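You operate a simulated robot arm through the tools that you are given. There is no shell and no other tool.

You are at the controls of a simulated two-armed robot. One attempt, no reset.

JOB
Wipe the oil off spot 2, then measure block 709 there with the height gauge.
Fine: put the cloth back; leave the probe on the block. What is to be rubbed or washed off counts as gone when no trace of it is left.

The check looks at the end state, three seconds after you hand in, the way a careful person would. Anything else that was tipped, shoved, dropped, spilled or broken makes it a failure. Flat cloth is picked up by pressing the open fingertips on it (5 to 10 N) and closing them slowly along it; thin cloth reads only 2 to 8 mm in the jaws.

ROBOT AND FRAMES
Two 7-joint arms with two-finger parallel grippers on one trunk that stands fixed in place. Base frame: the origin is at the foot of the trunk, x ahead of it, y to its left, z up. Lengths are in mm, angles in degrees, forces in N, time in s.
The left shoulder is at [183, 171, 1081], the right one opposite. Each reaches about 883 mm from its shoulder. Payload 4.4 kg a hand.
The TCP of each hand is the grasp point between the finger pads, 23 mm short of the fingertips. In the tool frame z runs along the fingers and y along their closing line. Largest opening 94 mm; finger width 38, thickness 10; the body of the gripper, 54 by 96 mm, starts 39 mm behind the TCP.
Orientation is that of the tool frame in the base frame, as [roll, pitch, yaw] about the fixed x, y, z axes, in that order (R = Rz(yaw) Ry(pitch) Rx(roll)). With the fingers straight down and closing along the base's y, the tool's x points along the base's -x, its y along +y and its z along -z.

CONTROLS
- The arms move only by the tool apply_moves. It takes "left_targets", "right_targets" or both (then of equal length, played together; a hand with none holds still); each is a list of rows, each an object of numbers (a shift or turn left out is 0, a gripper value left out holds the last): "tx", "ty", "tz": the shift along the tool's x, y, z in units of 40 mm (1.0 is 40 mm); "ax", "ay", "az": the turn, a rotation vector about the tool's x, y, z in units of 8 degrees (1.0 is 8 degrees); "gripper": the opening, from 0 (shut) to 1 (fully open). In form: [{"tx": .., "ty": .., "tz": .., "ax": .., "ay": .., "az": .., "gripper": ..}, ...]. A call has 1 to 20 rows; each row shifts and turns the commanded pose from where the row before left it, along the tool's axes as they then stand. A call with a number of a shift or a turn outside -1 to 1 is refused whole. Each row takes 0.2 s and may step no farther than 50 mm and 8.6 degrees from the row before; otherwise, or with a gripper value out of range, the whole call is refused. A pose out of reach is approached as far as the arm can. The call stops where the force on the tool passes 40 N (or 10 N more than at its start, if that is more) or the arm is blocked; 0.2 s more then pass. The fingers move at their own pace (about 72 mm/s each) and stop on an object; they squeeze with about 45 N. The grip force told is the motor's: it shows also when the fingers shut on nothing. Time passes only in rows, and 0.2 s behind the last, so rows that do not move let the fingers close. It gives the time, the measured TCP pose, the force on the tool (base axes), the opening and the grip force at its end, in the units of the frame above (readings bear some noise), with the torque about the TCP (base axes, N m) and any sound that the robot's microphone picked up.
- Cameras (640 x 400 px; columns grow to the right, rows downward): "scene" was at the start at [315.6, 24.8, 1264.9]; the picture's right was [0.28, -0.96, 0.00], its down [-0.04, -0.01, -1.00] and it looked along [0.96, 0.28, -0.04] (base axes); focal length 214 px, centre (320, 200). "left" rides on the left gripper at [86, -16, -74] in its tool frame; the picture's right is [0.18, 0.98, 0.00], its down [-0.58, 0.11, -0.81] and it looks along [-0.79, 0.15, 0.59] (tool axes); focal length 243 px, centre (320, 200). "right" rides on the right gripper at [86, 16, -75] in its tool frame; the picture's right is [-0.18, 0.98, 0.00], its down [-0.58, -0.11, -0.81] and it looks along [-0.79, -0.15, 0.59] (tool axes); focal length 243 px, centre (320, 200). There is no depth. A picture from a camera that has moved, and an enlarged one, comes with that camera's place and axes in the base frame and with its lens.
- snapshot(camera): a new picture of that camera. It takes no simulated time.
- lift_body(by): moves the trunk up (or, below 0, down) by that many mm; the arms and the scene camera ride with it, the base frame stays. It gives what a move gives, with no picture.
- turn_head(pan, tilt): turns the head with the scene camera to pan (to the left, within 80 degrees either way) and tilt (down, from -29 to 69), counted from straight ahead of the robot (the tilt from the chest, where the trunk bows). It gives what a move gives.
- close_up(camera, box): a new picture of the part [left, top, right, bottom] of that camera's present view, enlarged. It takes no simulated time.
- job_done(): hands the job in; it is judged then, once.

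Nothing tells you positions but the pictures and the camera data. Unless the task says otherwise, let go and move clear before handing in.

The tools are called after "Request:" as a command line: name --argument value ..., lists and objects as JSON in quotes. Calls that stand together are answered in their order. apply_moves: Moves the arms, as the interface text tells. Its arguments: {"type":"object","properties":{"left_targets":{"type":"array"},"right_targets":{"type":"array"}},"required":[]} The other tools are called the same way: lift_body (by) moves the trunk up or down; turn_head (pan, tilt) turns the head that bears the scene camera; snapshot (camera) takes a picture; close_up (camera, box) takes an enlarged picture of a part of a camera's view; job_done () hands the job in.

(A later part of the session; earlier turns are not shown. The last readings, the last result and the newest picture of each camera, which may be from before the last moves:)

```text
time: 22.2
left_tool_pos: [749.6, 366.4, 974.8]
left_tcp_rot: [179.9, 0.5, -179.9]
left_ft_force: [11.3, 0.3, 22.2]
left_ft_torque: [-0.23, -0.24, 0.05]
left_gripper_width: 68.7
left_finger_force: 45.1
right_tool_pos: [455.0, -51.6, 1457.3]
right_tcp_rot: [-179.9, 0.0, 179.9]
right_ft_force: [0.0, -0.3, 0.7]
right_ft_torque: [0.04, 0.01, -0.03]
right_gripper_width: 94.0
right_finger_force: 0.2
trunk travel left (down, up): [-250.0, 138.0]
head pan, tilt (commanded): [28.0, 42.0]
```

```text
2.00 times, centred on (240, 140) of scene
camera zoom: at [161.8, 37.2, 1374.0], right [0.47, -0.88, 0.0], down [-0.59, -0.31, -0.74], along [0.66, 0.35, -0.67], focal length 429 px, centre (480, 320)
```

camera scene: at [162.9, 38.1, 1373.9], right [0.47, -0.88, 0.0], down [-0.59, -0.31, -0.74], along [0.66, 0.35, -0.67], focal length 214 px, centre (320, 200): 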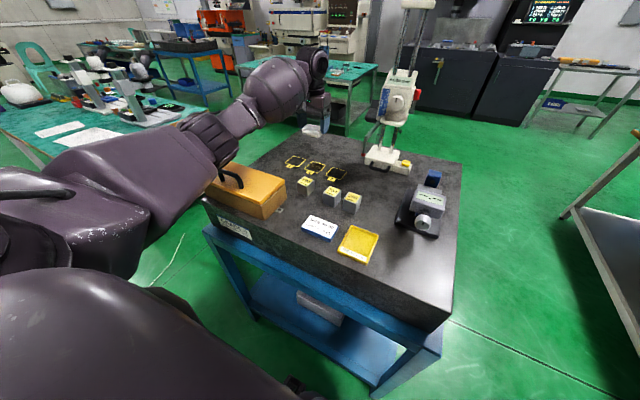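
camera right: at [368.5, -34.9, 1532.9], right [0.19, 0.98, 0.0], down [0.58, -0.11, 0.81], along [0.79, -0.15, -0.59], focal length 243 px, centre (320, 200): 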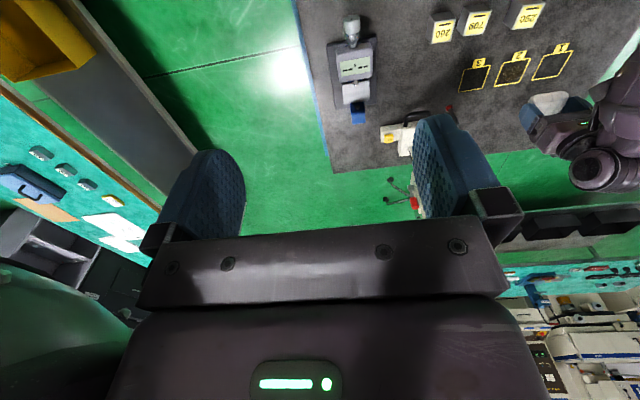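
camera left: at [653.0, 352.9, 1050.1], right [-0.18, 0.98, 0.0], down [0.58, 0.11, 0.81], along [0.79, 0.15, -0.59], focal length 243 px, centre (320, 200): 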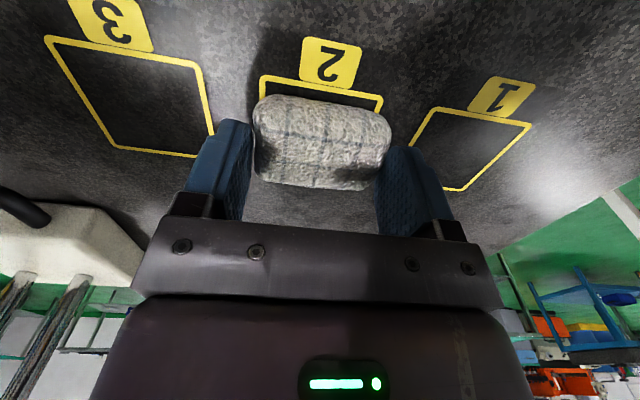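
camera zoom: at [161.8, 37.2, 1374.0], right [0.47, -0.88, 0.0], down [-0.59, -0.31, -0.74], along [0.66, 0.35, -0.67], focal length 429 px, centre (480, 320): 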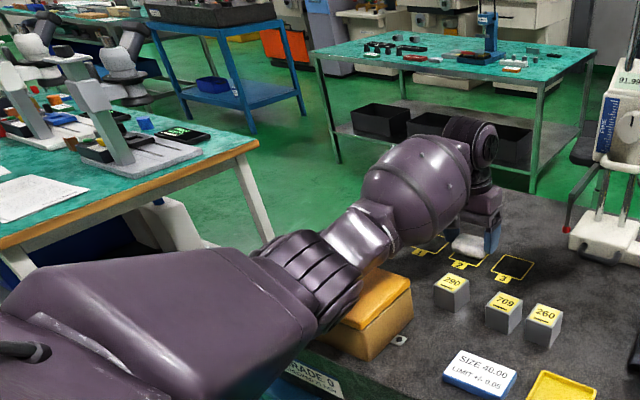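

The rub was done with firm pressure (22 N). I'll lift the cloth and look at the spot.

Request:
apply_moves --left_targets '[{"tz": -0.5, "gripper": 0.5}, {"tz": -0.8}, {"tz": -0.8}, {"tz": -0.8, "ty": 0.5}, {"tz": -0.5, "ty": 0.8}, {"tz": 0}]'

Request:
close_up --camera "scene" --box '[280, 140, 360, 190]'

Request:
snapshot --camera "left"

Request:
close_up --camera "left" --box '[160, 0, 420, 110]'

```text
time: 23.6
left_tool_pos: [750.8, 420.5, 1108.8]
left_tcp_rot: [179.9, 0.1, 180.0]
left_ft_force: [-0.8, 0.6, -0.4]
left_ft_torque: [-0.03, 0.01, 0.03]
left_gripper_width: 68.6
left_finger_force: 45.7
right_tool_pos: [457.0, -52.9, 1458.5]
right_tcp_rot: [-180.0, -0.1, 179.9]
right_ft_force: [-0.3, -0.3, 0.3]
right_ft_torque: [0.0, -0.02, -0.03]
right_gripper_width: 93.8
right_finger_force: 0.1
trunk travel left (down, up): [-250.0, 138.0]
head pan, tilt (commanded): [28.0, 42.0]
```

```text
8.00 times, centred on (320, 165) of scene
camera zoom: at [163.5, 38.1, 1373.6], right [0.47, -0.88, 0.0], down [-0.59, -0.31, -0.74], along [0.66, 0.35, -0.67], focal length 1716 px, centre (320, 480)
```

zoom: 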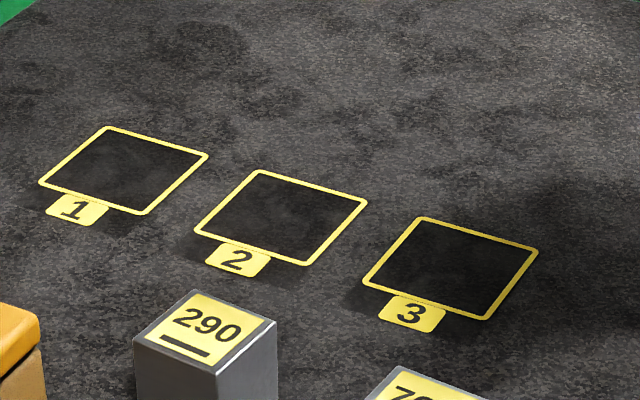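

```text
taken
camera left: at [666.1, 406.1, 1182.9], right [-0.18, 0.98, 0.0], down [0.58, 0.11, 0.81], along [0.79, 0.15, -0.59], focal length 243 px, centre (320, 200)
```

left: 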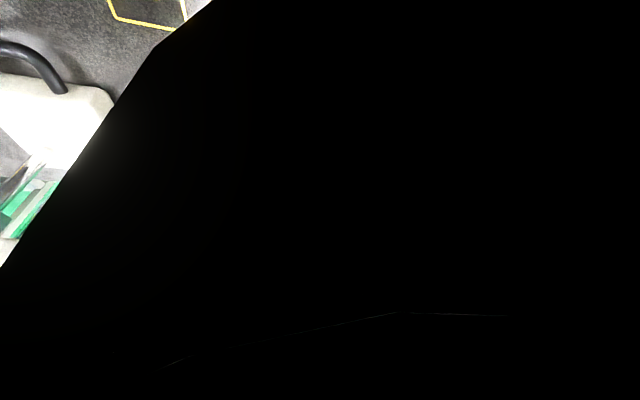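

```text
2.46 times, centred on (290, 55) of left
camera zoom: at [666.1, 406.1, 1182.9], right [-0.18, 0.98, 0.0], down [0.58, 0.11, 0.81], along [0.79, 0.15, -0.59], focal length 597 px, centre (394, 557)
```

zoom: 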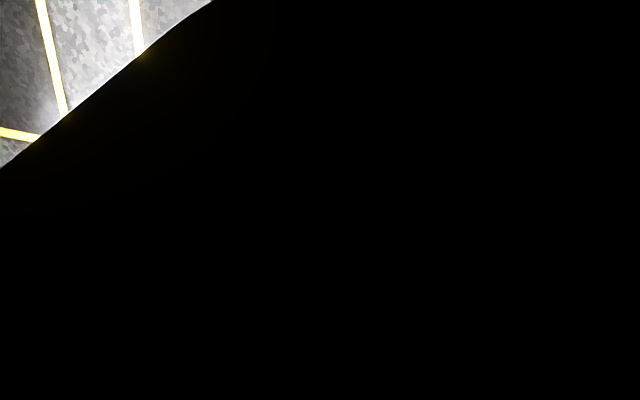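

Spot 2 looks like spots 1 and 3 now. I'll zoom in to see whether any trace is left.

Request:
close_up --camera "scene" --box '[302, 158, 328, 176]'

Request:
close_up --camera "scene" --box '[322, 164, 350, 182]'

Request:
snapshot --camera "scene"

```text
16.00 times, centred on (315, 167) of scene
camera zoom: at [163.5, 38.1, 1373.6], right [0.47, -0.88, 0.0], down [-0.59, -0.31, -0.74], along [0.66, 0.35, -0.67], focal length 3432 px, centre (400, 728)
```

zoom: 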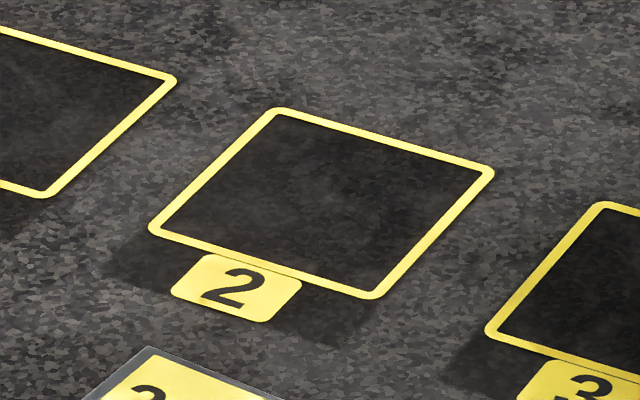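

```text
16.00 times, centred on (336, 173) of scene
camera zoom: at [163.5, 38.1, 1373.6], right [0.47, -0.88, 0.0], down [-0.59, -0.31, -0.74], along [0.66, 0.35, -0.67], focal length 3432 px, centre (64, 632)
```

zoom: 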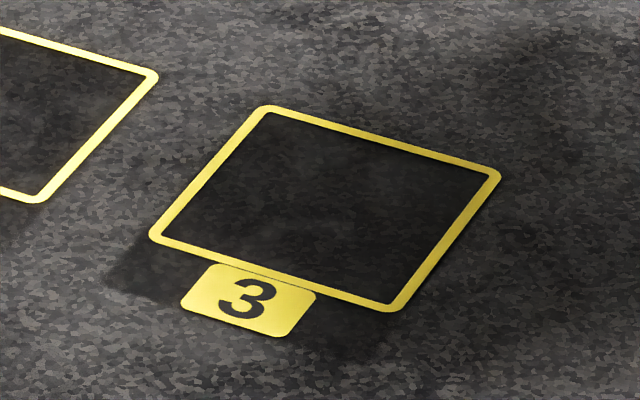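

```text
taken
camera scene: at [163.5, 38.1, 1373.6], right [0.47, -0.88, 0.0], down [-0.59, -0.31, -0.74], along [0.66, 0.35, -0.67], focal length 214 px, centre (320, 200)
```

scene: 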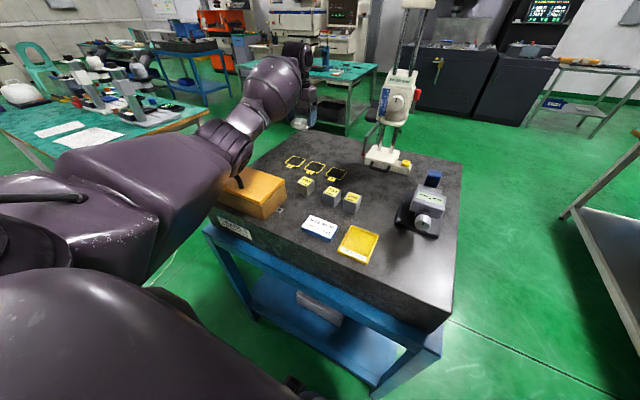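

Spot 2 looks clean from here. I'll move the hand back a little so its camera, which gave the sharpest view of the oil, can look at the spot too.

Request:
apply_moves --left_targets '[{"tx": 0.8, "gripper": 0.5}, {"tx": 0.8}, {"tx": 0.8, "tz": -0.3}, {"tz": 0}]'

Request:
snapshot --camera "left"

Request:
close_up --camera "left" --box '[80, 0, 400, 200]'

```text
time: 24.6
left_tool_pos: [653.0, 419.7, 1120.0]
left_tcp_rot: [179.8, 0.0, 180.0]
left_ft_force: [-0.1, 0.1, -0.8]
left_ft_torque: [0.03, 0.0, 0.02]
left_gripper_width: 69.0
left_finger_force: 45.3
right_tool_pos: [458.5, -51.5, 1458.1]
right_tcp_rot: [179.9, -0.1, 179.8]
right_ft_force: [-0.9, -0.7, -0.2]
right_ft_torque: [0.01, 0.04, 0.0]
right_gripper_width: 93.9
right_finger_force: 0.0
trunk travel left (down, up): [-250.0, 138.0]
head pan, tilt (commanded): [28.0, 42.0]
```

```text
taken
camera left: at [568.6, 405.5, 1195.3], right [-0.18, 0.98, 0.0], down [0.58, 0.11, 0.81], along [0.79, 0.15, -0.59], focal length 243 px, centre (320, 200)
```

left: 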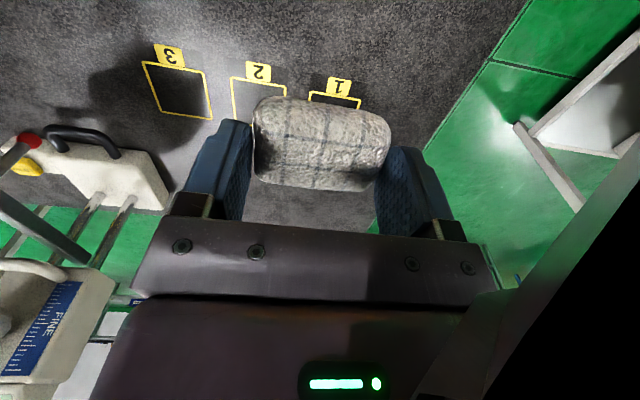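

```text
2.00 times, centred on (240, 100) of left
camera zoom: at [568.6, 405.5, 1195.3], right [-0.18, 0.98, 0.0], down [0.58, 0.11, 0.81], along [0.79, 0.15, -0.59], focal length 485 px, centre (480, 400)
```

zoom: 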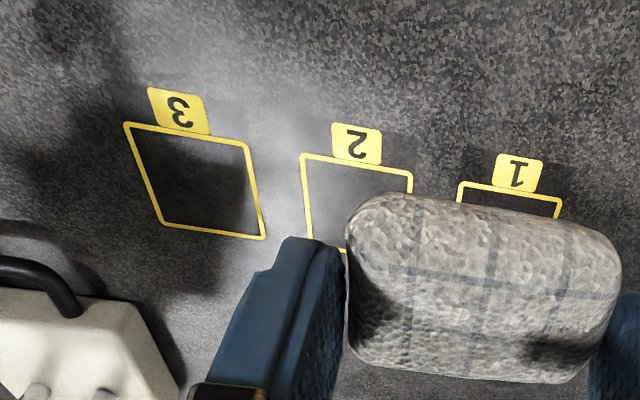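

The visible part of spot 2 is clean. I'll shift toward the cloth's home to see the whole square.

Request:
apply_moves --left_targets '[{"ty": 0.8, "gripper": 0.5}, {"ty": 0.8}, {"ty": 0.8}, {"ty": 0.24}, {"tz": 0}]'

Request:
snapshot --camera "left"

Request:
close_up --camera "left" --box '[40, 40, 260, 180]'

```text
time: 25.8
left_tool_pos: [653.2, 526.4, 1119.7]
left_tcp_rot: [179.8, 0.1, 180.0]
left_ft_force: [-0.2, 0.0, 0.5]
left_ft_torque: [-0.02, 0.02, 0.0]
left_gripper_width: 68.6
left_finger_force: 44.5
right_tool_pos: [457.0, -50.2, 1459.5]
right_tcp_rot: [179.9, 0.0, 179.9]
right_ft_force: [-0.2, 0.0, -0.4]
right_ft_torque: [0.01, 0.0, 0.03]
right_gripper_width: 93.9
right_finger_force: 0.0
trunk travel left (down, up): [-250.0, 138.0]
head pan, tilt (commanded): [28.0, 42.0]
```

```text
taken
camera left: at [568.3, 511.0, 1194.3], right [-0.18, 0.98, 0.0], down [0.58, 0.11, 0.81], along [0.79, 0.15, -0.59], focal length 243 px, centre (320, 200)
```

left: 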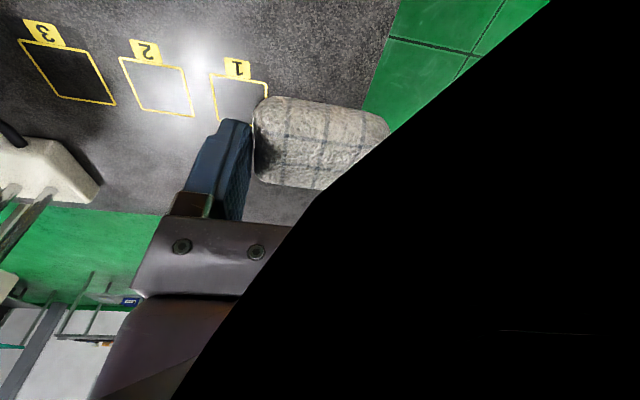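

```text
2.86 times, centred on (150, 110) of left
camera zoom: at [568.3, 511.0, 1194.3], right [-0.18, 0.98, 0.0], down [0.58, 0.11, 0.81], along [0.79, 0.15, -0.59], focal length 693 px, centre (806, 457)
```

zoom: 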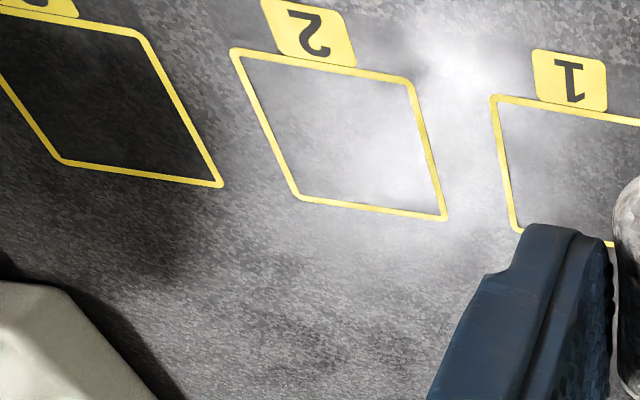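

Spot 2 is free of oil even under the glare. Now I'll put the cloth back at (652, 525), checking the elbow on the way.

Request:
apply_moves --left_targets '[{"tz": 0.8, "gripper": 0.5}, {"tz": 0.8}, {"tz": 0.4}, {"tz": 0}]'

Request:
snapshot --camera "scene"

Request:
close_up --camera "scene" --box '[120, 40, 360, 240]'

```text
time: 26.8
left_tool_pos: [651.4, 524.0, 1039.7]
left_tcp_rot: [179.9, 0.0, -180.0]
left_ft_force: [0.3, 1.0, -0.4]
left_ft_torque: [-0.01, -0.01, -0.03]
left_gripper_width: 68.5
left_finger_force: 44.5
right_tool_pos: [457.0, -52.5, 1458.8]
right_tcp_rot: [180.0, 0.0, 179.9]
right_ft_force: [-0.6, 0.1, 0.4]
right_ft_torque: [0.0, -0.01, 0.01]
right_gripper_width: 94.0
right_finger_force: 0.1
trunk travel left (down, up): [-250.0, 138.0]
head pan, tilt (commanded): [28.0, 42.0]
```

```text
taken
camera scene: at [163.1, 38.2, 1373.8], right [0.47, -0.88, 0.0], down [-0.59, -0.31, -0.74], along [0.66, 0.35, -0.67], focal length 214 px, centre (320, 200)
```

scene: 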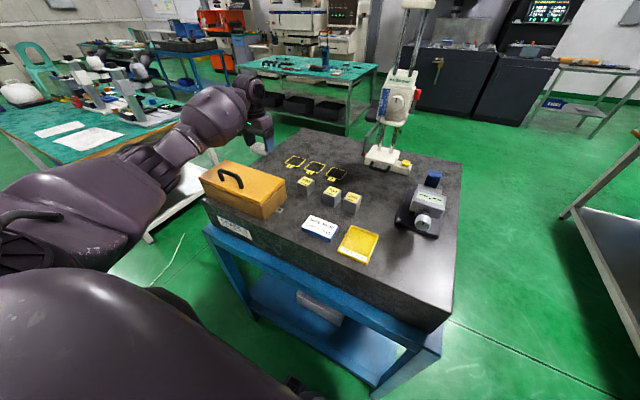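

```text
2.00 times, centred on (240, 140) of scene
camera zoom: at [163.1, 38.2, 1373.8], right [0.47, -0.88, 0.0], down [-0.59, -0.31, -0.74], along [0.66, 0.35, -0.67], focal length 429 px, centre (480, 320)
```

zoom: 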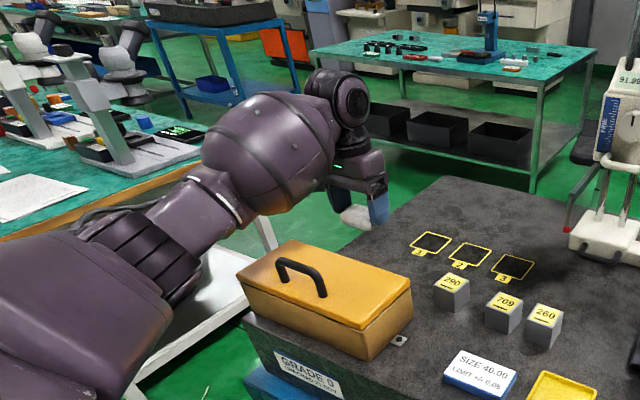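

The elbow is out past the left end of the case. I'll continue down slowly to set the cloth on the table.

Request:
apply_moves --left_targets '[{"tz": 0.4, "gripper": 0.5}, {"tz": 0.4}, {"tz": 0.4}, {"tz": 0}]'

Request:
close_up --camera "scene" --box '[120, 40, 360, 240]'

```text
time: 27.8
left_tool_pos: [651.2, 525.5, 993.0]
left_tcp_rot: [179.9, 0.1, -179.9]
left_ft_force: [0.1, 0.1, -0.1]
left_ft_torque: [0.06, 0.03, -0.04]
left_gripper_width: 68.8
left_finger_force: 45.2
right_tool_pos: [456.6, -51.0, 1457.3]
right_tcp_rot: [180.0, 0.0, 179.9]
right_ft_force: [-0.2, -0.5, -0.1]
right_ft_torque: [0.0, -0.01, 0.02]
right_gripper_width: 93.8
right_finger_force: 0.0
trunk travel left (down, up): [-250.0, 138.0]
head pan, tilt (commanded): [28.0, 42.0]
```

```text
2.00 times, centred on (240, 140) of scene
camera zoom: at [163.0, 38.2, 1373.8], right [0.47, -0.88, 0.0], down [-0.59, -0.31, -0.74], along [0.66, 0.35, -0.67], focal length 429 px, centre (480, 320)
```

zoom: 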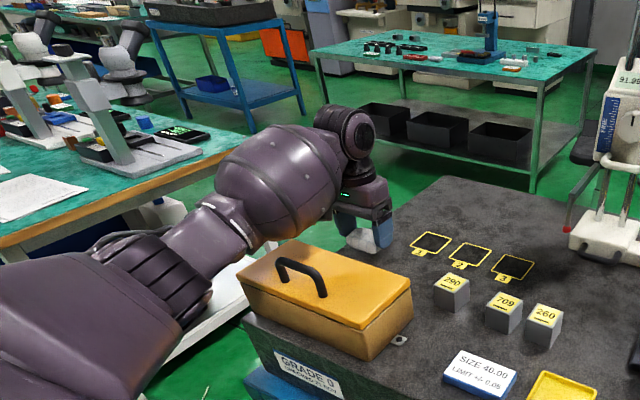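

Still clear. I'll lower the last 17 mm onto the table, then open.

Request:
apply_moves --left_targets '[{"tz": 0.25, "gripper": 0.5}, {"tz": 0.17}, {"tz": 0}]'

Request:
close_up --camera "scene" --box '[120, 40, 360, 240]'

```text
time: 28.6
left_tool_pos: [652.5, 526.4, 976.1]
left_tcp_rot: [179.9, 0.0, 180.0]
left_ft_force: [0.6, 0.0, 0.0]
left_ft_torque: [0.02, -0.01, 0.01]
left_gripper_width: 68.7
left_finger_force: 45.3
right_tool_pos: [456.4, -51.8, 1458.6]
right_tcp_rot: [180.0, 0.0, 179.8]
right_ft_force: [0.6, 0.0, 0.6]
right_ft_torque: [-0.01, 0.03, 0.01]
right_gripper_width: 94.0
right_finger_force: 0.1
trunk travel left (down, up): [-250.0, 138.0]
head pan, tilt (commanded): [28.0, 42.0]
```

```text
2.00 times, centred on (240, 140) of scene
camera zoom: at [163.2, 38.3, 1373.8], right [0.47, -0.88, 0.0], down [-0.59, -0.31, -0.74], along [0.66, 0.35, -0.67], focal length 429 px, centre (480, 320)
```

zoom: 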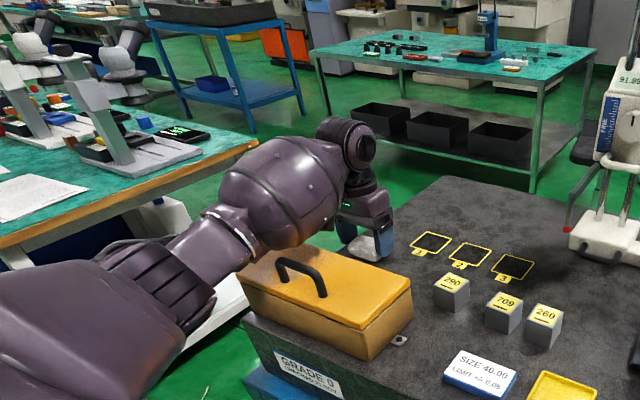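

The cloth is nearly on the table; one more millimetre, then open and raise the hand.

Request:
apply_moves --left_targets '[{"tz": 0.05, "gripper": 0.5}, {"gripper": 1}, {"gripper": 1}, {"gripper": 1}, {"tz": -0.4}, {"tz": -0.8}, {"tz": -0.8}, {"tz": -0.8}, {"tz": -0.8}, {"tz": 0}]'

Request:
snapshot --camera "left"

Request:
close_up --camera "scene" --box '[120, 40, 360, 240]'

```text
time: 30.8
left_tool_pos: [652.8, 524.0, 1116.9]
left_tcp_rot: [179.8, 0.1, -180.0]
left_ft_force: [0.4, 0.2, -0.4]
left_ft_torque: [0.02, -0.03, 0.01]
left_gripper_width: 94.0
left_finger_force: 0.1
right_tool_pos: [457.6, -50.5, 1456.9]
right_tcp_rot: [-180.0, -0.1, 179.9]
right_ft_force: [0.6, 0.7, -0.1]
right_ft_torque: [-0.03, 0.01, 0.0]
right_gripper_width: 93.9
right_finger_force: 0.1
trunk travel left (down, up): [-250.0, 138.0]
head pan, tilt (commanded): [28.0, 42.0]
```

```text
taken
camera left: at [567.8, 510.0, 1191.8], right [-0.18, 0.98, 0.0], down [0.58, 0.11, 0.81], along [0.79, 0.15, -0.59], focal length 243 px, centre (320, 200)
```

left: 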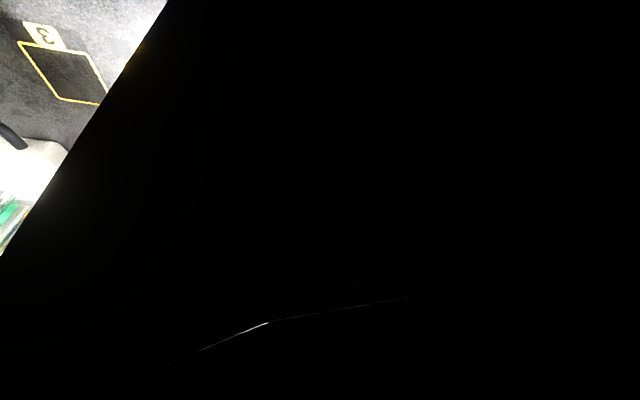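

```text
2.00 times, centred on (240, 140) of scene
camera zoom: at [163.8, 38.5, 1373.6], right [0.47, -0.88, 0.0], down [-0.59, -0.31, -0.74], along [0.66, 0.35, -0.67], focal length 429 px, centre (480, 320)
```

zoom: 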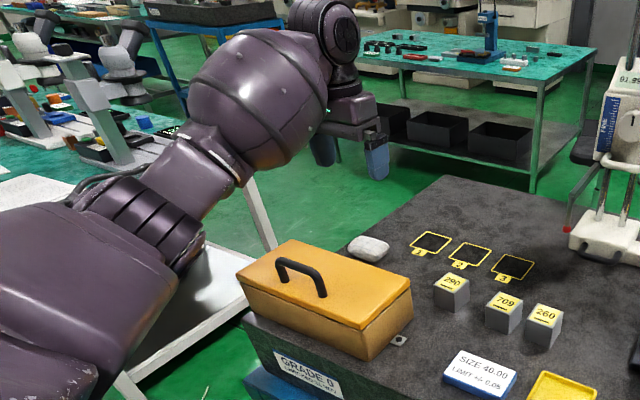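

The cloth is back in its place. Next is block 709; I'll measure it with enlarged views from the head and right-hand cameras.

Request:
close_up --camera "scene" --box '[290, 165, 370, 220]'

Request:
close_up --camera "right" --box '[420, 0, 580, 100]'

```text
7.27 times, centred on (330, 192) of scene
camera zoom: at [163.8, 38.5, 1373.6], right [0.47, -0.88, 0.0], down [-0.59, -0.31, -0.74], along [0.66, 0.35, -0.67], focal length 1560 px, centre (247, 254)
```

zoom: 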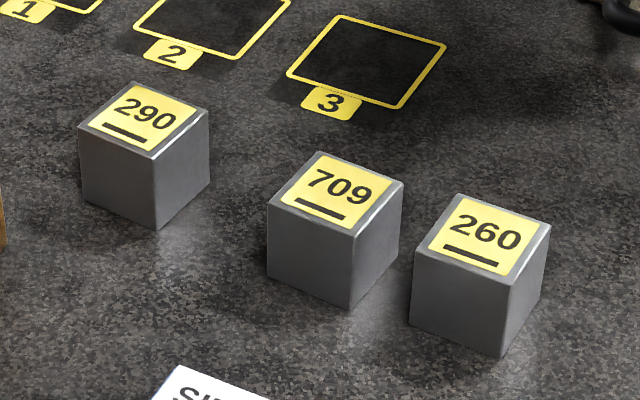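

```text
4.00 times, centred on (500, 50) of right
camera zoom: at [369.5, -34.5, 1532.4], right [0.19, 0.98, 0.0], down [0.58, -0.11, 0.81], along [0.79, -0.15, -0.59], focal length 970 px, centre (-400, 800)
```

zoom: 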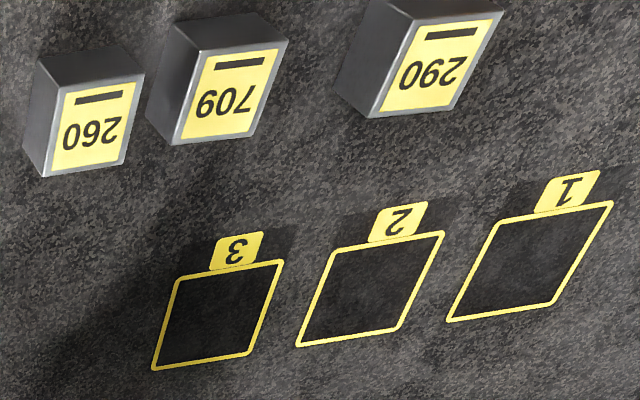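

Block 709 is about a 38 mm cube centred at (595, 229), turned about -6°, with a 21 mm gap to block 260. I'll bring the left hand above it, turned to match and opened to about 54 mm.

Request:
apply_moves --left_targets '[{"tx": 0.18, "ty": -0.91, "gripper": 0.575}, {"tx": 0.18, "ty": -0.91}, {"tx": 0.18, "ty": -0.91}, {"tx": 0.18, "ty": -0.91}, {"tx": 0.18, "ty": -0.91}, {"tx": 0.18, "ty": -0.91}, {"tx": 0.18, "ty": -0.91}, {"tx": 0.18, "ty": -0.91}, {"az": 0.75}, {"tz": 0}]'

Request:
snapshot --camera "left"

Request:
snapshot --camera "scene"

```text
time: 33.0
left_tool_pos: [595.7, 233.5, 1118.2]
left_tcp_rot: [179.9, 0.0, 174.2]
left_ft_force: [-1.0, -0.6, 0.1]
left_ft_torque: [0.04, 0.0, 0.0]
left_gripper_width: 54.3
left_finger_force: 0.0
right_tool_pos: [456.8, -52.4, 1459.6]
right_tcp_rot: [180.0, 0.0, 179.9]
right_ft_force: [-0.1, -0.5, 0.0]
right_ft_torque: [0.01, 0.03, 0.02]
right_gripper_width: 94.1
right_finger_force: 0.0
trunk travel left (down, up): [-250.0, 138.0]
head pan, tilt (commanded): [28.0, 42.0]
```

```text
taken
camera left: at [508.8, 227.8, 1192.8], right [-0.08, 1.0, 0.0], down [0.59, 0.05, 0.81], along [0.8, 0.07, -0.59], focal length 243 px, centre (320, 200)
```

left: 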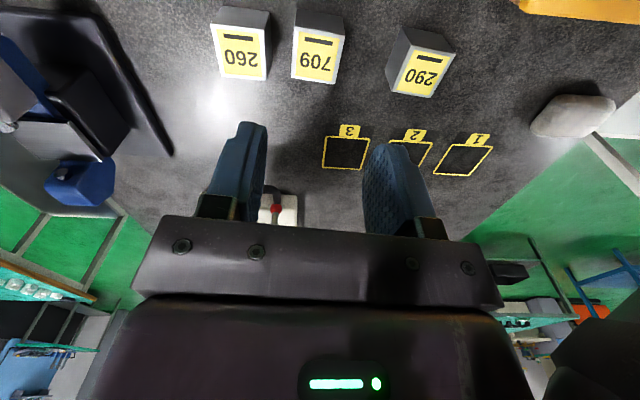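

```text
taken
camera scene: at [163.3, 37.9, 1373.7], right [0.47, -0.88, 0.0], down [-0.59, -0.31, -0.74], along [0.66, 0.35, -0.67], focal length 214 px, centre (320, 200)
```

scene: 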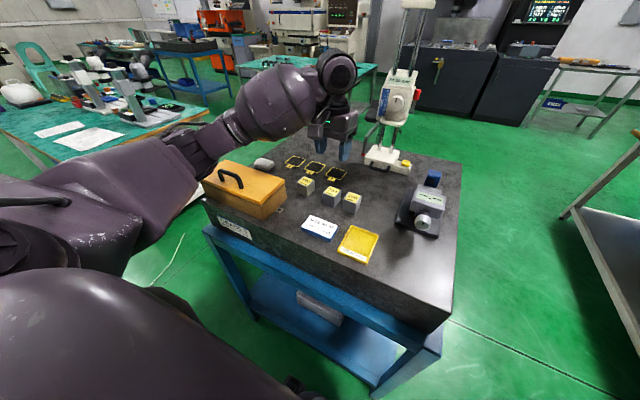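

The hand hovers over block 709. I'll zoom in to verify its place between the fingers.

Request:
close_up --camera "left" --box '[200, 0, 360, 100]'

```text
4.00 times, centred on (280, 50) of left
camera zoom: at [508.8, 227.8, 1192.8], right [-0.08, 1.0, 0.0], down [0.59, 0.05, 0.81], along [0.8, 0.07, -0.59], focal length 970 px, centre (480, 800)
```

zoom: 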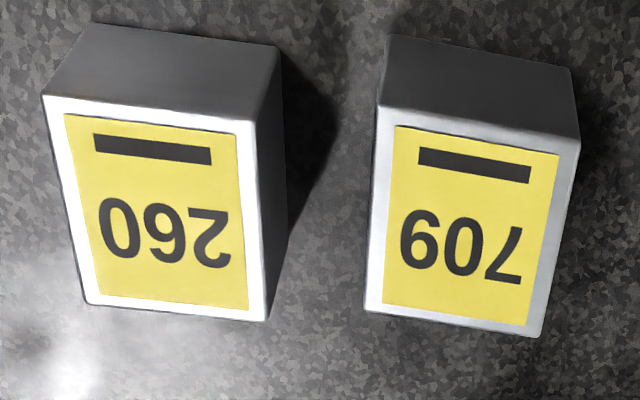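

From the hand camera the block's centre is (600, 232), turned about -4°. I'll correct the hand and go down to just above the block's top, then check again.

Request:
apply_moves --left_targets '[{"tx": -0.108, "ty": 0.054, "az": -0.16, "gripper": 0.575}, {"tz": 0.6}, {"tz": 0.7}, {"tz": 0.7}, {"tz": 0.6}, {"tz": 0}]'

Request:
snapshot --camera "left"

Request:
close_up --camera "scene" --box '[270, 130, 398, 220]'

Request:
snapshot --camera "scene"

```text
time: 34.4
left_tool_pos: [599.5, 235.3, 1014.4]
left_tcp_rot: [179.8, 0.1, 175.4]
left_ft_force: [-0.6, 0.4, -0.7]
left_ft_torque: [0.02, 0.0, 0.01]
left_gripper_width: 54.1
left_finger_force: 0.1
right_tool_pos: [457.1, -52.3, 1458.5]
right_tcp_rot: [180.0, 0.0, 179.9]
right_ft_force: [0.3, -1.0, -0.8]
right_ft_torque: [0.01, 0.01, 0.01]
right_gripper_width: 93.9
right_finger_force: 0.1
trunk travel left (down, up): [-250.0, 138.0]
head pan, tilt (commanded): [28.0, 42.0]
```

```text
taken
camera left: at [513.5, 228.6, 1088.5], right [-0.1, 0.99, 0.0], down [0.59, 0.06, 0.81], along [0.8, 0.08, -0.59], focal length 243 px, centre (320, 200)
```

left: 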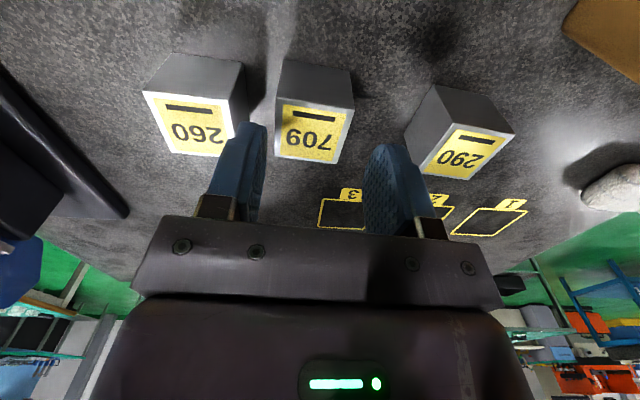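

```text
4.44 times, centred on (334, 175) of scene
camera zoom: at [163.0, 38.2, 1373.8], right [0.47, -0.88, 0.0], down [-0.59, -0.31, -0.74], along [0.66, 0.35, -0.67], focal length 953 px, centre (258, 311)
```

zoom: 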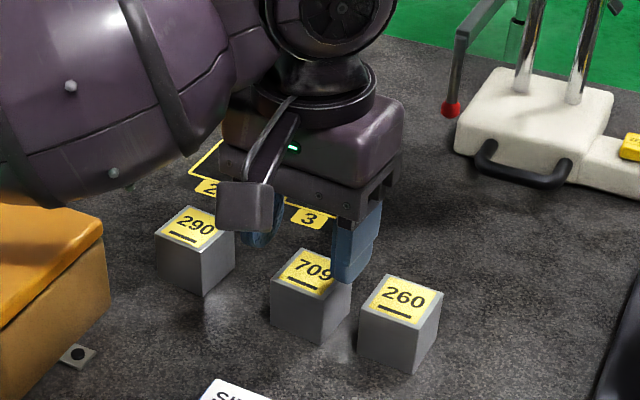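

```text
taken
camera scene: at [163.0, 38.2, 1373.8], right [0.47, -0.88, 0.0], down [-0.59, -0.31, -0.74], along [0.66, 0.35, -0.67], focal length 214 px, centre (320, 200)
```

scene: 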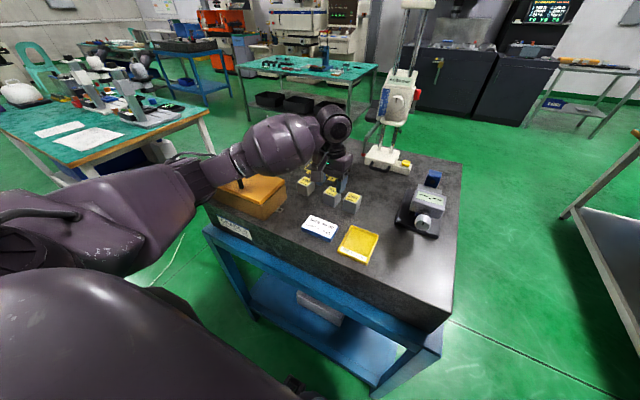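

The right finger is aligned with the gap between blocks 709 and 260. I'll descend straight down 39 mm and check before closing.

Request:
apply_moves --left_targets '[{"tz": 0.25, "gripper": 0.575}, {"tz": 0.25}, {"tz": 0.25}, {"tz": 0.24}, {"tz": 0}]'

Request:
close_up --camera "scene" --box '[270, 130, 398, 220]'

Request:
snapshot --camera "left"

```text
time: 35.6
left_tool_pos: [599.7, 235.3, 972.9]
left_tcp_rot: [179.8, 0.0, 175.3]
left_ft_force: [-0.1, 0.3, -0.4]
left_ft_torque: [0.01, -0.01, 0.0]
left_gripper_width: 54.1
left_finger_force: 0.1
right_tool_pos: [456.2, -49.8, 1457.9]
right_tcp_rot: [180.0, 0.1, 179.9]
right_ft_force: [0.1, 0.0, 0.9]
right_ft_torque: [0.01, 0.0, 0.0]
right_gripper_width: 94.0
right_finger_force: 0.1
trunk travel left (down, up): [-250.0, 138.0]
head pan, tilt (commanded): [28.0, 42.0]
```

```text
4.44 times, centred on (334, 175) of scene
camera zoom: at [163.1, 38.3, 1373.8], right [0.47, -0.88, 0.0], down [-0.59, -0.31, -0.74], along [0.66, 0.35, -0.67], focal length 953 px, centre (258, 311)
```

zoom: 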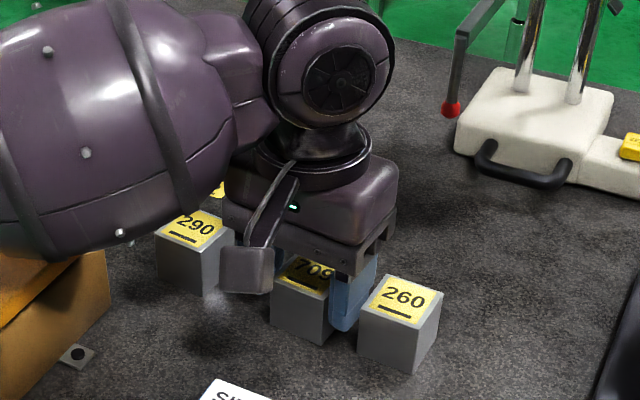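

```text
taken
camera left: at [514.2, 228.1, 1048.3], right [-0.1, 0.99, 0.0], down [0.59, 0.06, 0.81], along [0.8, 0.08, -0.59], focal length 243 px, centre (320, 200)
```

left: 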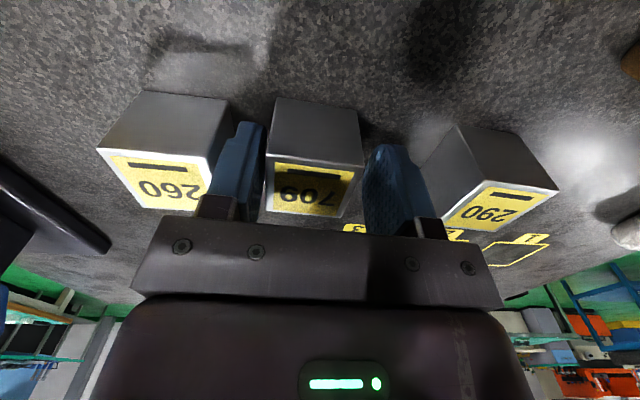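

The fingers straddle block 709 without touching 260. Now I close on it.

Request:
apply_moves --left_targets '[{"gripper": 0.3}, {"gripper": 0.3}, {"gripper": 0.3}]'

Request:
close_up --camera "scene" --box '[270, 130, 398, 220]'

```text
time: 36.4
left_tool_pos: [600.7, 236.0, 975.0]
left_tcp_rot: [179.9, 0.1, 175.4]
left_ft_force: [-0.2, -1.4, -0.8]
left_ft_torque: [-0.07, -0.04, 0.01]
left_gripper_width: 39.8
left_finger_force: 44.7
right_tool_pos: [456.0, -51.4, 1459.4]
right_tcp_rot: [-180.0, -0.1, 179.9]
right_ft_force: [-0.1, 0.3, 0.9]
right_ft_torque: [0.03, 0.0, 0.01]
right_gripper_width: 93.6
right_finger_force: 0.0
trunk travel left (down, up): [-250.0, 138.0]
head pan, tilt (commanded): [28.0, 42.0]
```

```text
4.44 times, centred on (334, 175) of scene
camera zoom: at [163.3, 38.3, 1373.7], right [0.47, -0.88, 0.0], down [-0.59, -0.31, -0.74], along [0.66, 0.35, -0.67], focal length 953 px, centre (258, 311)
```

zoom: 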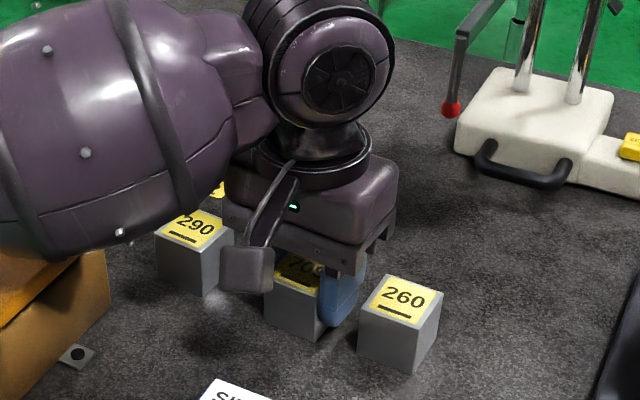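

The grip holds at 39.8 mm. I'll lift the block, square it, and carry it over spot 2.

Request:
apply_moves --left_targets '[{"tz": -0.4, "gripper": 0.3}, {"tz": -0.7}, {"tz": -0.7}, {"tz": -0.5}, {"az": -0.575}, {"tx": -0.695, "ty": 0.655}, {"tx": -0.695, "ty": 0.655}, {"tx": -0.695, "ty": 0.655}, {"tx": -0.695, "ty": 0.655}, {"tx": -0.695, "ty": 0.655}, {"tz": 0}]'

Request:
snapshot --camera "left"

Request:
close_up --camera "scene" --box '[240, 110, 400, 220]'

```text
time: 38.8
left_tool_pos: [738.5, 367.6, 1068.0]
left_tcp_rot: [179.9, 0.1, 179.9]
left_ft_force: [-0.8, 0.6, -1.6]
left_ft_torque: [0.0, 0.0, 0.03]
left_gripper_width: 39.6
left_finger_force: 45.0
right_tool_pos: [455.6, -51.7, 1458.2]
right_tcp_rot: [-179.9, 0.0, -180.0]
right_ft_force: [-0.9, -0.4, 0.4]
right_ft_torque: [0.0, 0.0, -0.03]
right_gripper_width: 93.9
right_finger_force: 0.0
trunk travel left (down, up): [-250.0, 138.0]
head pan, tilt (commanded): [28.0, 42.0]
```

```text
taken
camera left: at [653.2, 353.0, 1142.6], right [-0.18, 0.98, 0.0], down [0.58, 0.11, 0.81], along [0.79, 0.15, -0.59], focal length 243 px, centre (320, 200)
```

left: 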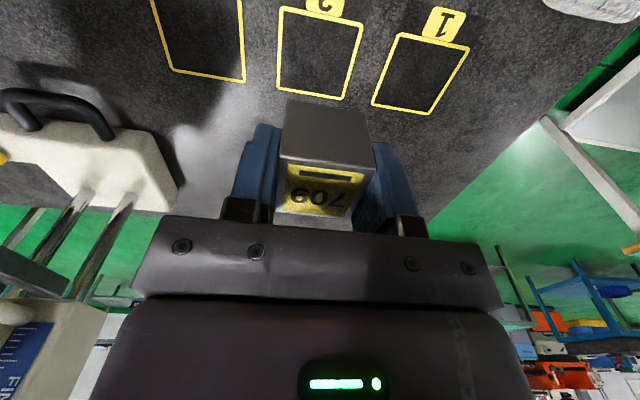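

```text
3.64 times, centred on (320, 165) of scene
camera zoom: at [163.1, 38.3, 1373.8], right [0.47, -0.88, 0.0], down [-0.59, -0.31, -0.74], along [0.66, 0.35, -0.67], focal length 780 px, centre (320, 327)
```

zoom: 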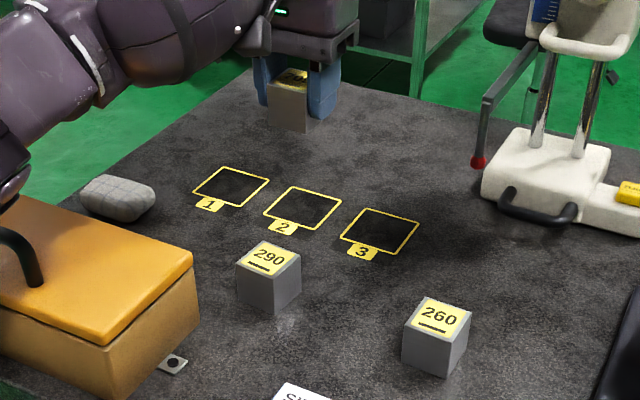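

The block is held squarely above spot 2 (centre 739, 367). I'll lower it slowly.

Request:
apply_moves --left_targets '[{"tz": 0.5, "gripper": 0.3}, {"tz": 0.5}, {"tz": 0.5}, {"tz": 0.4}, {"tz": 0.2}, {"tz": 0}]'

Request:
close_up --camera "scene" --box '[120, 60, 360, 240]'

```text
time: 40.2
left_tool_pos: [740.1, 366.0, 982.1]
left_tcp_rot: [-180.0, 0.0, 179.9]
left_ft_force: [-0.1, 0.4, -0.7]
left_ft_torque: [0.01, 0.01, -0.03]
left_gripper_width: 39.6
left_finger_force: 45.3
right_tool_pos: [456.5, -52.3, 1457.8]
right_tcp_rot: [-179.9, 0.0, 179.9]
right_ft_force: [0.2, 1.5, 0.0]
right_ft_torque: [0.05, -0.02, 0.01]
right_gripper_width: 94.1
right_finger_force: 0.0
trunk travel left (down, up): [-250.0, 138.0]
head pan, tilt (commanded): [28.0, 42.0]
```

```text
2.22 times, centred on (240, 150) of scene
camera zoom: at [163.3, 38.4, 1373.7], right [0.47, -0.88, 0.0], down [-0.59, -0.31, -0.74], along [0.66, 0.35, -0.67], focal length 477 px, centre (498, 311)
```

zoom: 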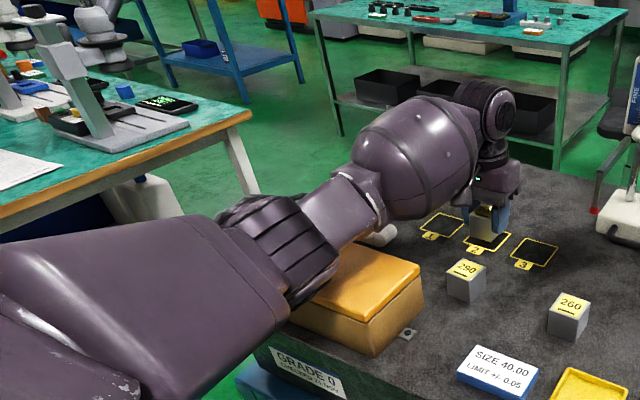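

The block is a few millimetres above spot 2. I'll ease it down until contact.

Request:
apply_moves --left_targets '[{"tz": 0.1, "gripper": 0.3}, {"tz": 0.05}, {"tz": 0}]'

```text
time: 41.0
left_tool_pos: [741.0, 366.3, 976.6]
left_tcp_rot: [179.9, 0.0, 179.9]
left_ft_force: [0.6, -0.1, -2.0]
left_ft_torque: [0.01, 0.01, -0.02]
left_gripper_width: 39.5
left_finger_force: 45.0
right_tool_pos: [456.1, -51.1, 1457.1]
right_tcp_rot: [-179.9, -0.1, 179.9]
right_ft_force: [0.5, -0.3, 0.0]
right_ft_torque: [0.0, 0.01, -0.01]
right_gripper_width: 94.0
right_finger_force: 0.1
trunk travel left (down, up): [-250.0, 138.0]
head pan, tilt (commanded): [28.0, 42.0]
```

Request:
apply_moves --left_targets '[{"tz": 0.04, "gripper": 0.3}, {"tz": 0}]'

```text
time: 41.6
left_tool_pos: [739.2, 366.5, 975.3]
left_tcp_rot: [179.9, 0.0, 179.9]
left_ft_force: [0.3, 0.4, -1.7]
left_ft_torque: [-0.02, -0.02, 0.02]
left_gripper_width: 39.6
left_finger_force: 44.6
right_tool_pos: [457.7, -51.0, 1458.6]
right_tcp_rot: [-180.0, 0.0, 179.9]
right_ft_force: [-0.3, -0.3, 0.1]
right_ft_torque: [0.0, 0.02, 0.03]
right_gripper_width: 93.8
right_finger_force: 0.1
trunk travel left (down, up): [-250.0, 138.0]
head pan, tilt (commanded): [28.0, 42.0]
```

No contact felt yet, so I continue in 1.5 mm steps.

Request:
apply_moves --left_targets '[{"tz": 0.04, "gripper": 0.3}, {"tz": 0}]'

Request:
apply_moves --left_targets '[{"tz": 0.03, "gripper": 0.3}, {"tz": 0}]'

```text
time: 42.2
left_tool_pos: [739.8, 366.3, 973.3]
left_tcp_rot: [179.9, 0.1, 179.9]
left_ft_force: [1.8, -0.3, 2.7]
left_ft_torque: [-0.02, 0.02, 0.03]
left_gripper_width: 39.8
left_finger_force: 44.0
right_tool_pos: [456.0, -51.3, 1458.1]
right_tcp_rot: [-180.0, 0.0, 180.0]
right_ft_force: [-0.2, -0.8, 0.7]
right_ft_torque: [0.0, 0.03, 0.0]
right_gripper_width: 94.1
right_finger_force: 0.0
trunk travel left (down, up): [-250.0, 138.0]
head pan, tilt (commanded): [28.0, 42.0]
```

```text
time: 42.8
left_tool_pos: [739.9, 366.7, 973.0]
left_tcp_rot: [180.0, 0.2, 180.0]
left_ft_force: [4.1, 5.0, 11.3]
left_ft_torque: [0.01, 0.14, -0.06]
left_gripper_width: 39.6
left_finger_force: 45.4
right_tool_pos: [455.4, -51.3, 1459.1]
right_tcp_rot: [-180.0, 0.0, 180.0]
right_ft_force: [-0.2, 0.3, -0.7]
right_ft_torque: [0.0, -0.01, 0.03]
right_gripper_width: 94.0
right_finger_force: 0.0
trunk travel left (down, up): [-250.0, 138.0]
head pan, tilt (commanded): [28.0, 42.0]
```

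Contact is made. I'll ease off slightly, open a little, and rise straight up.

Request:
apply_moves --left_targets '[{"tz": -0.03, "gripper": 0.3}, {"gripper": 0.62}, {"gripper": 0.62}, {"tz": -0.2}, {"tz": -0.5}, {"tz": -0.7}, {"tz": -0.7}, {"tz": -0.7}, {"tz": -0.7}, {"tz": 0}]'

Request:
close_up --camera "scene" --box '[240, 110, 400, 220]'

Request:
snapshot --camera "left"

```text
time: 45.0
left_tool_pos: [738.7, 366.6, 1113.1]
left_tcp_rot: [180.0, 0.0, 179.9]
left_ft_force: [-0.5, 0.3, 0.2]
left_ft_torque: [0.0, 0.0, -0.01]
left_gripper_width: 58.5
left_finger_force: 0.0
right_tool_pos: [458.2, -50.5, 1457.4]
right_tcp_rot: [180.0, -0.1, 179.9]
right_ft_force: [-0.3, 0.0, 0.2]
right_ft_torque: [-0.02, -0.01, -0.01]
right_gripper_width: 93.9
right_finger_force: 0.1
trunk travel left (down, up): [-250.0, 138.0]
head pan, tilt (commanded): [28.0, 42.0]
```

```text
3.64 times, centred on (320, 165) of scene
camera zoom: at [163.8, 38.4, 1373.6], right [0.47, -0.88, 0.0], down [-0.59, -0.31, -0.74], along [0.66, 0.35, -0.67], focal length 780 px, centre (320, 327)
```

zoom: 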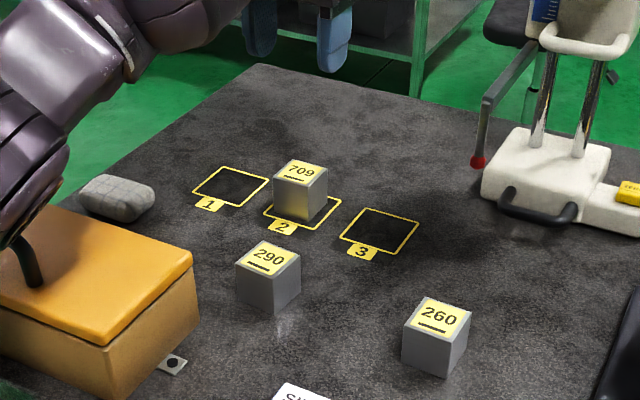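

```text
taken
camera left: at [653.9, 352.6, 1187.7], right [-0.18, 0.98, 0.0], down [0.58, 0.11, 0.81], along [0.79, 0.15, -0.59], focal length 243 px, centre (320, 200)
```

left: 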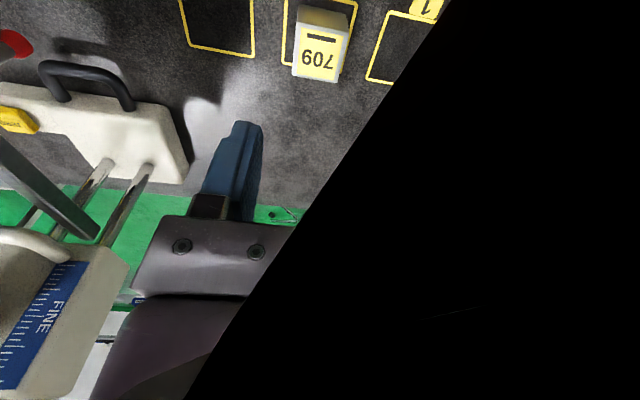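

Block 709 now stands on spot 2. Next I'll withdraw the left arm to its starting area, then lower the trunk again so the right arm can reach the gauge.

Request:
apply_moves --left_targets '[{"tz": -0.9}, {"tz": -0.9}, {"tz": -0.9}, {"tz": -0.9}, {"tx": 0.9, "ty": 0.33, "tz": -0.5}, {"tx": 0.9, "ty": 0.33, "tz": -0.5}, {"tx": 0.9, "ty": 0.33, "tz": -0.5}, {"tx": 0.9, "ty": 0.33, "tz": -0.5}, {"tx": 0.9, "ty": 0.33, "tz": -0.5}, {"tx": 0.9, "ty": 0.33, "tz": -0.5}, {"tx": 0.9, "ty": 0.33, "tz": -0.5}, {"tx": 0.9, "ty": 0.33, "tz": -0.5}, {"tx": 0.9, "ty": 0.33, "tz": -0.5}, {"tz": 0}]'

Request:
snapshot --camera "scene"

```text
time: 48.0
left_tool_pos: [430.0, 487.6, 1419.7]
left_tcp_rot: [-180.0, -1.7, -179.7]
left_ft_force: [-1.6, -1.2, 7.3]
left_ft_torque: [0.05, -0.18, 0.02]
left_gripper_width: 58.2
left_finger_force: 0.0
left hand out of reach, approached as far as the arm can: row 13
right_tool_pos: [457.4, -48.2, 1457.4]
right_tcp_rot: [-179.9, 0.0, -180.0]
right_ft_force: [1.1, -0.3, -0.2]
right_ft_torque: [-0.03, 0.09, 0.0]
right_gripper_width: 93.8
right_finger_force: 0.0
trunk travel left (down, up): [-250.0, 138.0]
head pan, tilt (commanded): [28.0, 42.0]
```

```text
taken
camera scene: at [164.7, 40.4, 1373.4], right [0.47, -0.88, 0.0], down [-0.59, -0.32, -0.74], along [0.66, 0.35, -0.67], focal length 214 px, centre (320, 200)
```

scene: 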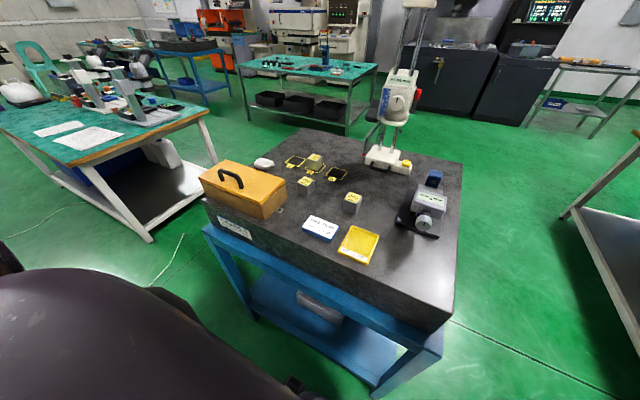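

The left hand reached the edge of its workspace with a slight load on it. I'll move it forward a bit to relieve that.

Request:
apply_moves --left_targets '[{"tx": -0.8, "tz": 0.3}, {"tx": -0.8, "tz": 0.3}, {"tx": -0.4, "tz": 0.3, "ay": -0.2}, {"tz": 0}]'

Request:
snapshot --camera "left"

```text
time: 49.0
left_tool_pos: [501.8, 482.0, 1395.5]
left_tcp_rot: [179.9, 1.7, 179.9]
left_ft_force: [0.1, 0.2, 0.5]
left_ft_torque: [0.04, 0.0, 0.02]
left_gripper_width: 58.4
left_finger_force: 0.1
right_tool_pos: [455.7, -52.1, 1459.2]
right_tcp_rot: [-180.0, 0.0, 179.9]
right_ft_force: [-0.4, -0.2, -0.7]
right_ft_torque: [0.03, -0.01, 0.0]
right_gripper_width: 94.4
right_finger_force: 0.2
trunk travel left (down, up): [-250.0, 138.0]
head pan, tilt (commanded): [28.0, 42.0]
```

```text
taken
camera left: at [415.7, 468.1, 1467.6], right [-0.18, 0.98, 0.0], down [0.56, 0.11, 0.82], along [0.81, 0.15, -0.57], focal length 243 px, centre (320, 200)
```

left: 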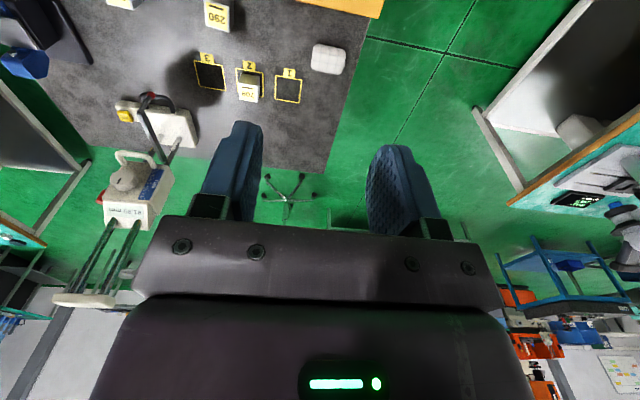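

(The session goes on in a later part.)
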